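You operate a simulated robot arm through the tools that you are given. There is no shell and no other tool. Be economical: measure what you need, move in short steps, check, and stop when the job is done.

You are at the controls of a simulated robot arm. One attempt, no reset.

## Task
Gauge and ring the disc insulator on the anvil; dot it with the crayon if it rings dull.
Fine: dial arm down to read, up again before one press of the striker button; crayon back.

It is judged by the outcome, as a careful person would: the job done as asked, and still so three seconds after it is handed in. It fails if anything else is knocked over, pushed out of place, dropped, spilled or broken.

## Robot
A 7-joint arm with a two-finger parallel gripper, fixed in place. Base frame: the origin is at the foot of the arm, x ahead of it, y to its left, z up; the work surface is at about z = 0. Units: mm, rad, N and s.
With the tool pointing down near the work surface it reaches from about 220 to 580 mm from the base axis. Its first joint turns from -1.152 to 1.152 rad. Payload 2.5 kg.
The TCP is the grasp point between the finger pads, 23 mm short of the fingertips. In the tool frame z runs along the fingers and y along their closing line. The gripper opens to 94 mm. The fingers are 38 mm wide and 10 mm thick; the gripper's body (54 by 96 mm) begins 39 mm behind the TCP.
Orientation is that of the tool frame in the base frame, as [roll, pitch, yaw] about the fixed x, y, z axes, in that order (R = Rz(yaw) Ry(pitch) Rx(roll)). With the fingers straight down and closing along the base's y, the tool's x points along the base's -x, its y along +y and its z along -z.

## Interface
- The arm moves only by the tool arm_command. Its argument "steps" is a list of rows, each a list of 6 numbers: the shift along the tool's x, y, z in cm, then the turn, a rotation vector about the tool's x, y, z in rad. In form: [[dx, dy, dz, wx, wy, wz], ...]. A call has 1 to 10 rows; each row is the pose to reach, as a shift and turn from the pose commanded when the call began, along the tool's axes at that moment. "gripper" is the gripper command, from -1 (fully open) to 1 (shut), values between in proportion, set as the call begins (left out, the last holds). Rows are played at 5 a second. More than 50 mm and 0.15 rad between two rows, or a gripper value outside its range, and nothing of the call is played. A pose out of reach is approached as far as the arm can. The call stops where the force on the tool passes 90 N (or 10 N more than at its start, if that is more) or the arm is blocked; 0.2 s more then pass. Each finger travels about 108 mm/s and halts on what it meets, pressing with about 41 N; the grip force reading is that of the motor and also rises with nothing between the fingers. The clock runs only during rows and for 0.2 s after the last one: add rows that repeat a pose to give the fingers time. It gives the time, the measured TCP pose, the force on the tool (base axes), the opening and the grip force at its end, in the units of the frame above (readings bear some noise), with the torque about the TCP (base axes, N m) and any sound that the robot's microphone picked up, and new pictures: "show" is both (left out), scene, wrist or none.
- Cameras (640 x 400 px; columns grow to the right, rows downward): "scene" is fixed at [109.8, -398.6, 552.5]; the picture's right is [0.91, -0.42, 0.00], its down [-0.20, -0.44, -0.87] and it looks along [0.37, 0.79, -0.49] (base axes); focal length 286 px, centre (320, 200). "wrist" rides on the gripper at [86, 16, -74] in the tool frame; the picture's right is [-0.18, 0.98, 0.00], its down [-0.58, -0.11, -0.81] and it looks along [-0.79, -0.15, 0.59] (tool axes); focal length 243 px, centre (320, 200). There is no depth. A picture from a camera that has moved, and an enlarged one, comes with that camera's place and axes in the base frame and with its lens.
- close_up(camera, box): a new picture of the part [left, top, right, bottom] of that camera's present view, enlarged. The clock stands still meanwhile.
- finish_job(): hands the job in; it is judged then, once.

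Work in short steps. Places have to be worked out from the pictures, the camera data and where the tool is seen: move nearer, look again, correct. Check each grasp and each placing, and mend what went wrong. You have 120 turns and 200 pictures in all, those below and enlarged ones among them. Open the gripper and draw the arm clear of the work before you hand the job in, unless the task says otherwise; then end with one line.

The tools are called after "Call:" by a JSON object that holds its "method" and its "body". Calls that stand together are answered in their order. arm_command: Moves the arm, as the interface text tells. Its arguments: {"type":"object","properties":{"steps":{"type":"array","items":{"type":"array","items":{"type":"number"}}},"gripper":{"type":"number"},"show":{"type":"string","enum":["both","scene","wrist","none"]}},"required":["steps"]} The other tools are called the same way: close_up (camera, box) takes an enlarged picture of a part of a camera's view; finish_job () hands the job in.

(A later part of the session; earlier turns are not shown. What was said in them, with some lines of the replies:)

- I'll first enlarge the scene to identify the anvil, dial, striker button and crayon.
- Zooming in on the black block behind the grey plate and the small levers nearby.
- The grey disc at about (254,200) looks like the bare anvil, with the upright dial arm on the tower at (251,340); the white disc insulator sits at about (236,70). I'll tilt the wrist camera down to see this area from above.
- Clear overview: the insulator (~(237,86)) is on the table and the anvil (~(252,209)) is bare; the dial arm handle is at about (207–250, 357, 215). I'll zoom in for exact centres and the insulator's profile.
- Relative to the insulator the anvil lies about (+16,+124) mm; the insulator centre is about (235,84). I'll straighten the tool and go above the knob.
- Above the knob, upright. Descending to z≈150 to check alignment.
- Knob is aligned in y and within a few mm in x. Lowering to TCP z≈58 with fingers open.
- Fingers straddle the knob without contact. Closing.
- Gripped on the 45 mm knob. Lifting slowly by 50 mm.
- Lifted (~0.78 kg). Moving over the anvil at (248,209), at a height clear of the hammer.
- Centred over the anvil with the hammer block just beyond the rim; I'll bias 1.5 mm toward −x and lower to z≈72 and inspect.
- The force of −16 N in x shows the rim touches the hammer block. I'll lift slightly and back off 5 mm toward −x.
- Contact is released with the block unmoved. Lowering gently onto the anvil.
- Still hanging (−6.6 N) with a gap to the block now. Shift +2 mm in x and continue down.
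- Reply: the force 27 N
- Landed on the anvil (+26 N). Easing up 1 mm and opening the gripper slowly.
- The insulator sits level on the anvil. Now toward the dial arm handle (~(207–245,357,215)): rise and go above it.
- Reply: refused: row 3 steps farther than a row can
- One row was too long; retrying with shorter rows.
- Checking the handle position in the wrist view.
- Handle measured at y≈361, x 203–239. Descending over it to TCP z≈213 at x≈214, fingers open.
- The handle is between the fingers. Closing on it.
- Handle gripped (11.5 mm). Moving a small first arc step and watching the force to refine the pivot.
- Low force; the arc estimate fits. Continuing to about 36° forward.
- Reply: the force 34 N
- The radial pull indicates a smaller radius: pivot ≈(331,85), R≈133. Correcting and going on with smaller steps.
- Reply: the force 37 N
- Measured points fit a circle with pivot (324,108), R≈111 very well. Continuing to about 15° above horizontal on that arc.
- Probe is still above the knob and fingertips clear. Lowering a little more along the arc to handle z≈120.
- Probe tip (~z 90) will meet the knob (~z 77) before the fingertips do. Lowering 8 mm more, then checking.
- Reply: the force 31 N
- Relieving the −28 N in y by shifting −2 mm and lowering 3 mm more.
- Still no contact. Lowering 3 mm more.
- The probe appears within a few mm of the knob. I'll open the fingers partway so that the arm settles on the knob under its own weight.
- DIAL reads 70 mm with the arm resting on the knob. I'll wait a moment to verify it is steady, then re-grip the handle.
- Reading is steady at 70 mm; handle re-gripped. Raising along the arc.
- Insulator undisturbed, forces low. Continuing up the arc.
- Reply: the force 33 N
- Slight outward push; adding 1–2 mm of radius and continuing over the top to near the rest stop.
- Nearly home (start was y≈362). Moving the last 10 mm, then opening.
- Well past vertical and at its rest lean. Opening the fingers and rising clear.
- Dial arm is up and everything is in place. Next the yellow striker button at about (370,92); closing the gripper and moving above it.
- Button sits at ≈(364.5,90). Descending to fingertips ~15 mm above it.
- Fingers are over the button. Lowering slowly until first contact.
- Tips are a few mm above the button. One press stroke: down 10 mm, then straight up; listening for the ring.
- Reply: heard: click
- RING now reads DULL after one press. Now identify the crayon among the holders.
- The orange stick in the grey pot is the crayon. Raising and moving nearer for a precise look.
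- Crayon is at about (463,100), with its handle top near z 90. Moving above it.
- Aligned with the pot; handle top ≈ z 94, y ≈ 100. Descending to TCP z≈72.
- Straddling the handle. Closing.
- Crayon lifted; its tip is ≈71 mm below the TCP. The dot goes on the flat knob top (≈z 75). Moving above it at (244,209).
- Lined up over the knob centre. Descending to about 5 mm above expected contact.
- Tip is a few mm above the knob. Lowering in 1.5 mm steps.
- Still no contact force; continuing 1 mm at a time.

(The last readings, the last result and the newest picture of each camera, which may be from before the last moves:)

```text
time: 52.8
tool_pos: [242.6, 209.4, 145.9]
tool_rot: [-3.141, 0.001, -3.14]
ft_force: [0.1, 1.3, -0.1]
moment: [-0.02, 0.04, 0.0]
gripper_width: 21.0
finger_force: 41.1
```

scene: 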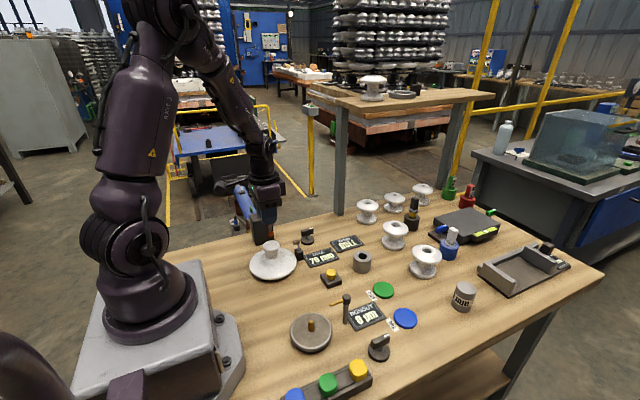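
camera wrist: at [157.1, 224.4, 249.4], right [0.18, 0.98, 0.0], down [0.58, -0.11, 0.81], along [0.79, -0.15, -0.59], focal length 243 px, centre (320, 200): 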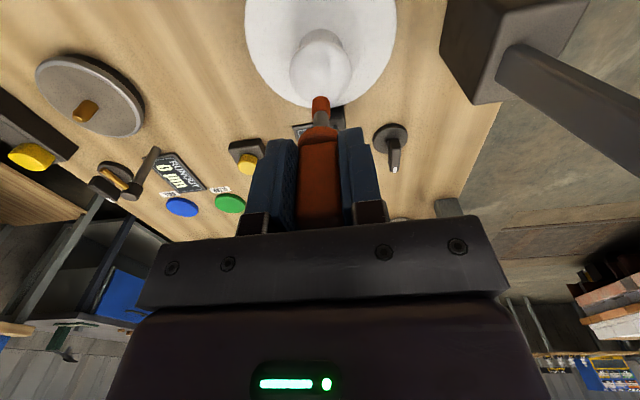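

Call:
{"method": "arm_command", "body": {"steps": [[0, 0, 0.1, 0, 0, 0], [0, 0, 0.2, 0, 0, 0], [0, 0, 0.2, 0, 0, 0]], "show": "none"}}

Call:
{"method": "close_up", "body": {"camera": "scene", "box": [250, 225, 310, 265]}}

```text
time: 53.6
tool_pos: [244.3, 210.2, 145.0]
tool_rot: [3.141, 0.004, 3.141]
ft_force: [-4.2, -2.3, 28.6]
moment: [-0.17, 0.27, -0.01]
gripper_width: 21.0
finger_force: 41.2
```

```text
10.00 times, centred on (280, 245) of scene
camera zoom: at [109.7, -398.7, 552.5], right [0.91, -0.42, 0.0], down [-0.2, -0.44, -0.87], along [0.37, 0.79, -0.49], focal length 2859 px, centre (720, -250)
```

zoom: 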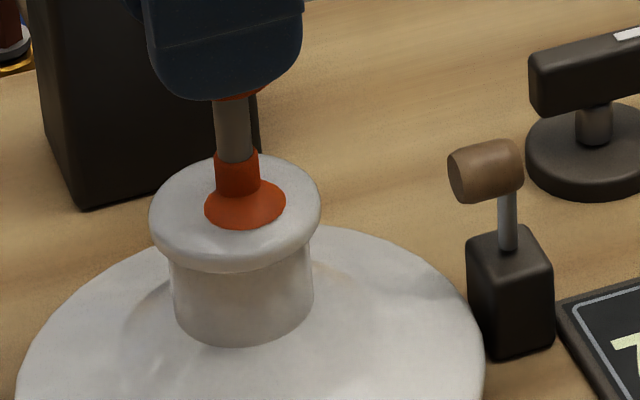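

Contact made (28 N) and an orange dot has appeared on the knob. Lifting straight up.

Call:
{"method": "arm_command", "body": {"steps": [[0, 0, -0.5, 0, 0, 0], [0, 0, -3, 0, 0, 0], [0, 0, -6, 0, 0, 0], [0, 0, -8, 0, 0, 0], [0, 0, -8, 0, 0, 0]]}}

Call:
{"method": "close_up", "body": {"camera": "scene", "box": [220, 180, 340, 290]}}

```text
time: 54.8
tool_pos: [241.1, 207.2, 224.6]
tool_rot: [-3.141, 0.002, 3.141]
ft_force: [-0.5, 0.0, 0.0]
moment: [0.01, 0.01, 0.02]
gripper_width: 21.1
finger_force: 40.8
camera wrist: at [156.0, 223.9, 298.7], right [0.18, 0.98, 0.0], down [0.58, -0.11, 0.81], along [0.79, -0.15, -0.59], focal length 243 px, centre (320, 200)
```

scene: 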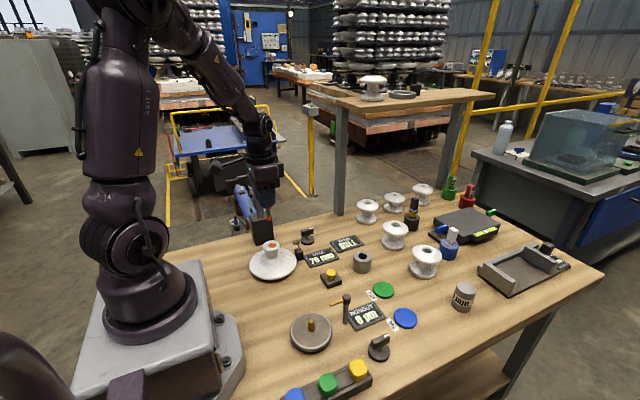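
wrist: 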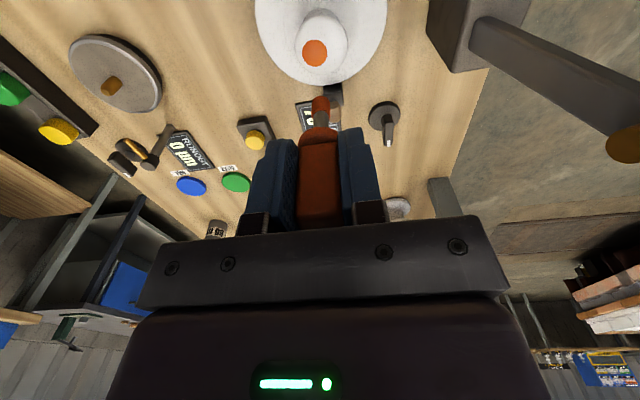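

```text
3.64 times, centred on (280, 235) of scene
camera zoom: at [109.8, -398.6, 552.5], right [0.91, -0.42, 0.0], down [-0.2, -0.44, -0.87], along [0.37, 0.79, -0.49], focal length 1040 px, centre (466, 73)
```

zoom: 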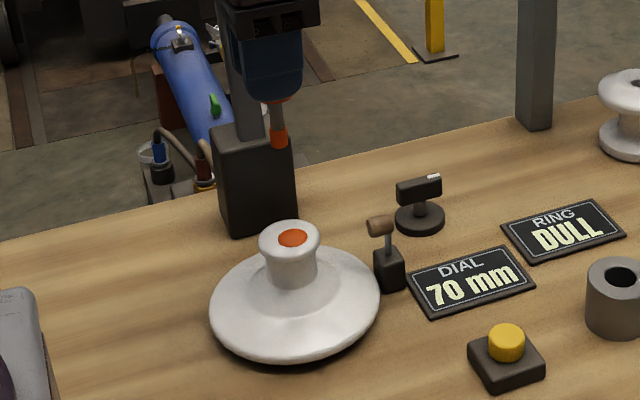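

Clear orange dot on the knob. Carrying the crayon back over its pot.

Call:
{"method": "arm_command", "body": {"steps": [[-4, -1.9, 0, 0, 0, 0], [-8, -3.8, 0, 0, 0, 0], [-12, -5.7, 0, 0, 0, 0], [-16, -7.6, 0, 0, 0, 0], [-20, -9.6, 0, 0, 0, 0], [-22, -10.8, 1, 0, 0, 0], [-22, -10.8, 5, 0, 0, 0], [-22, -10.8, 9, 0, 0, 0], [-22, -10.8, 9.5, 0, 0, 0], [-22, -10.8, 9.5, 0, 0, 0]]}}

Call:
{"method": "close_up", "body": {"camera": "scene", "box": [320, 200, 420, 280]}}

Call:
{"method": "close_up", "body": {"camera": "wrist", "box": [240, 40, 400, 160]}}

```text
time: 57.0
tool_pos: [465.0, 99.2, 130.9]
tool_rot: [3.14, 0.002, 3.141]
ft_force: [0.5, 0.5, -0.5]
moment: [-0.04, -0.01, -0.03]
gripper_width: 21.1
finger_force: 40.9
camera wrist: at [378.6, 115.1, 204.5], right [0.18, 0.98, 0.0], down [0.58, -0.11, 0.81], along [0.79, -0.15, -0.59], focal length 243 px, centre (320, 200)
```

scene: 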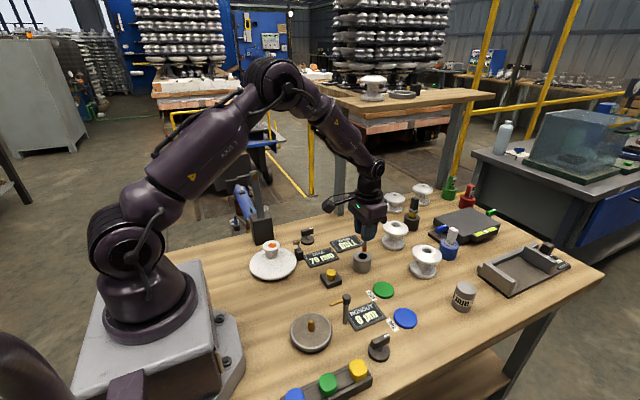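
wrist: 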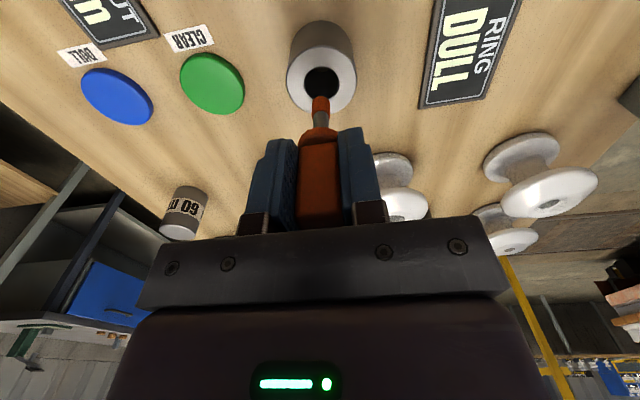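

```text
5.00 times, centred on (370, 240) of scene
camera zoom: at [109.8, -398.6, 552.5], right [0.91, -0.42, 0.0], down [-0.2, -0.44, -0.87], along [0.37, 0.79, -0.49], focal length 1429 px, centre (70, 0)
```

zoom: 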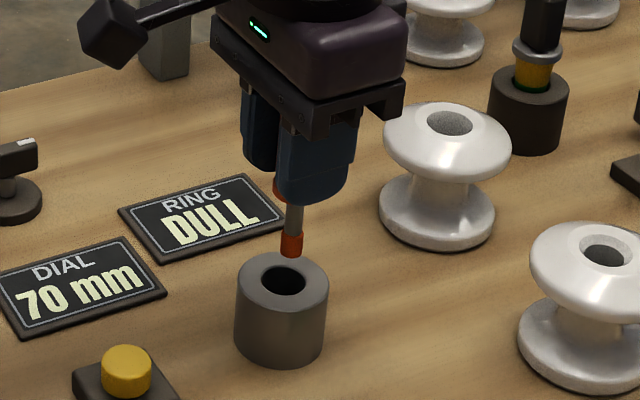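

```text
3.33 times, centred on (320, 100) of wrist
camera zoom: at [378.6, 115.1, 204.5], right [0.18, 0.98, 0.0], down [0.58, -0.11, 0.81], along [0.79, -0.15, -0.59], focal length 809 px, centre (320, 533)
```

zoom: 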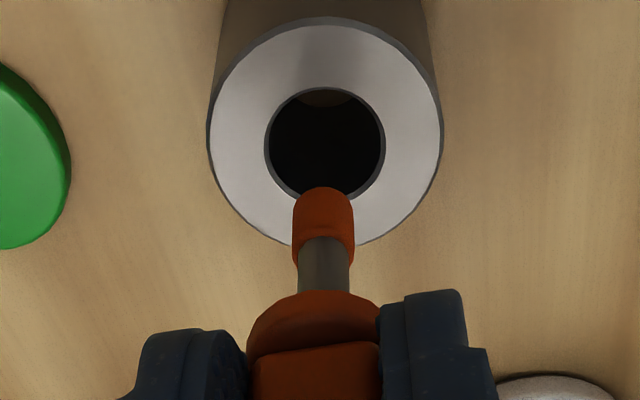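

Tip is aligned over the hole with ample clearance. Lowering into the pot to just above seat height.

Call:
{"method": "arm_command", "body": {"steps": [[0, 0, 1.5, 0, 0, 0], [0, 0, 3, 0, 0, 0], [0, 0, 4.5, 0, 0, 0], [0, 0, 5.5, 0, 0, 0], [0, 0, 5.7, 0, 0, 0], [0, 0, 5.7, 0, 0, 0]]}}

Call:
{"method": "close_up", "body": {"camera": "scene", "box": [320, 200, 420, 280]}}

```text
time: 58.4
tool_pos: [463.5, 99.9, 72.0]
tool_rot: [-3.141, 0.003, 3.14]
ft_force: [-0.2, -0.2, -0.1]
moment: [0.0, 0.06, 0.02]
gripper_width: 21.4
finger_force: 40.7
camera wrist: at [377.7, 115.6, 146.3], right [0.18, 0.98, 0.0], down [0.58, -0.11, 0.81], along [0.79, -0.15, -0.59], focal length 243 px, centre (320, 200)
```

scene: 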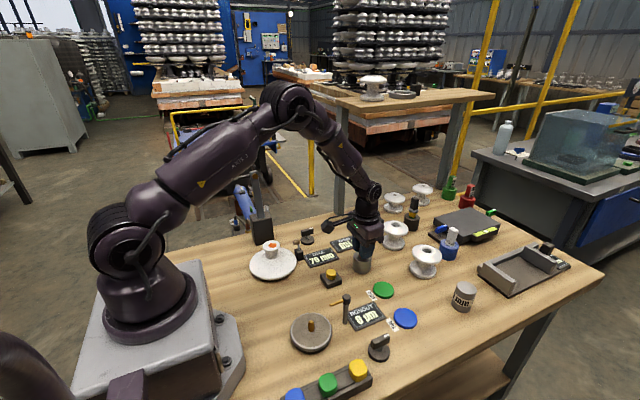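
wrist: 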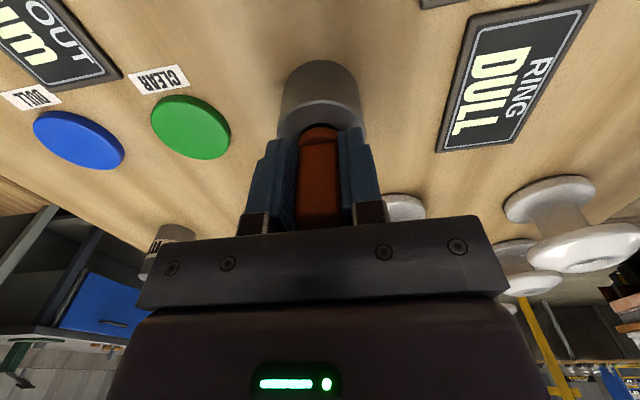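

```text
5.00 times, centred on (370, 240) of scene
camera zoom: at [109.8, -398.6, 552.5], right [0.91, -0.42, 0.0], down [-0.2, -0.44, -0.87], along [0.37, 0.79, -0.49], focal length 1429 px, centre (70, 0)
```

zoom: 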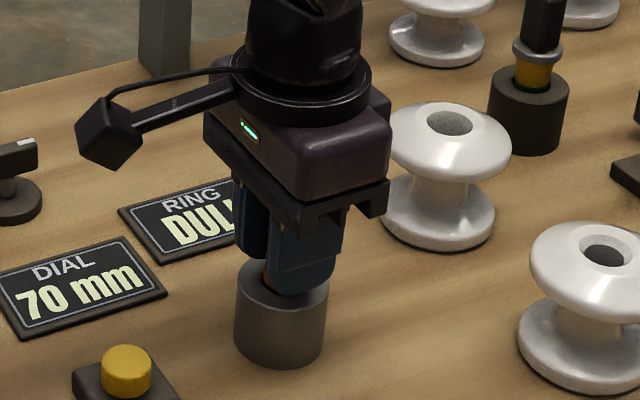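

Crayon is inserted to its original height. Opening gently, then rising.

Call:
{"method": "arm_command", "body": {"steps": [[0, 0, 0, 0, 0, 0], [0, 0, 0, 0, 0, 0], [0, 0, 0, 0, 0, 0]], "gripper": -0.3, "show": "none"}}

Call:
{"method": "arm_command", "body": {"steps": [[0, 0, -3, 0, 0, 0], [0, 0, -7, 0, 0, 0], [0, 0, -11, 0, 0, 0], [0, 0, -15, 0, 0, 0], [3, 0, -18, 0, 0, 0], [6, 0, -21, 0, 0, 0], [10, 0, -21, 0, 0, 0], [10, 0, -21, 0, 0, 0]], "gripper": -1}}

Call:
{"method": "close_up", "body": {"camera": "scene", "box": [240, 200, 400, 300]}}

```text
time: 59.2
tool_pos: [462.6, 99.9, 74.1]
tool_rot: [3.141, 0.002, -3.142]
ft_force: [0.5, -0.2, 0.2]
moment: [-0.03, -0.01, -0.02]
gripper_width: 61.2
finger_force: 0.0
```

```text
time: 61.0
tool_pos: [361.6, 100.9, 283.6]
tool_rot: [3.141, 0.003, 3.141]
ft_force: [0.6, 0.1, -1.3]
moment: [-0.01, 0.01, -0.01]
gripper_width: 94.1
finger_force: 0.0
camera wrist: at [276.1, 116.8, 357.6], right [0.18, 0.98, 0.0], down [0.58, -0.11, 0.81], along [0.79, -0.15, -0.59], focal length 243 px, centre (320, 200)
```

scene: 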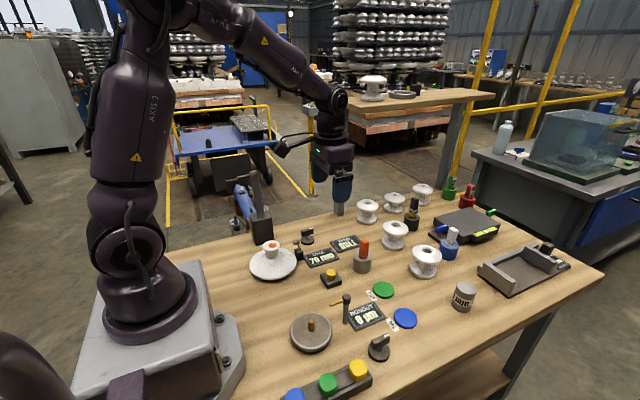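
wrist: 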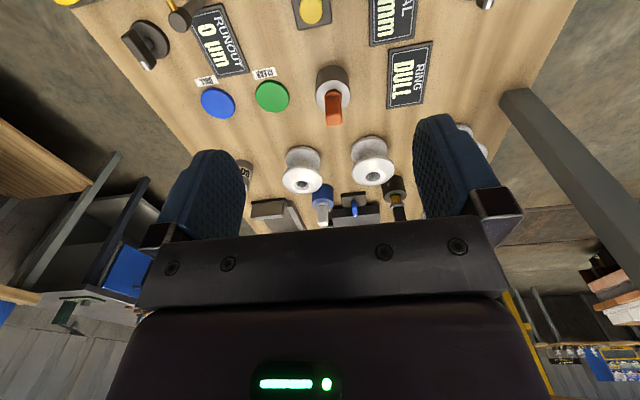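

```text
4.00 times, centred on (320, 250) of scene
camera zoom: at [109.8, -398.6, 552.5], right [0.91, -0.42, 0.0], down [-0.2, -0.44, -0.87], along [0.37, 0.79, -0.49], focal length 1143 px, centre (320, 0)
```

zoom: 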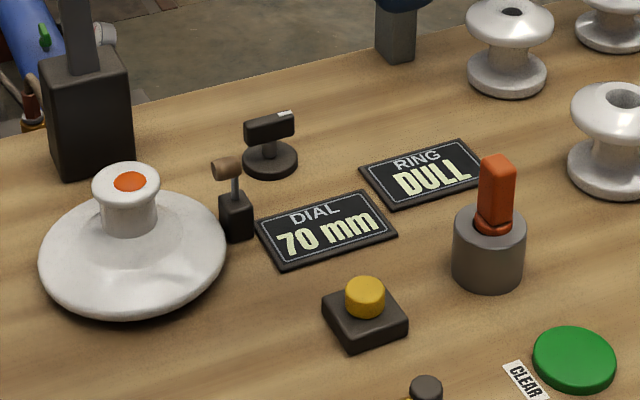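

The crayon is back in its pot, the dot is visible, the insulator is on the anvil, the dial arm is up, and the robot is clear. Handing in.

Call:
{"method": "finish_job", "body": {}}

```text
The job is handed in.
```

The disc insulator gauged 70 mm on the anvil and rang DULL on one press of the striker, so I dotted the top of its knob with the orange crayon; the dial arm was up before the press, and the crayon is back in its pot.
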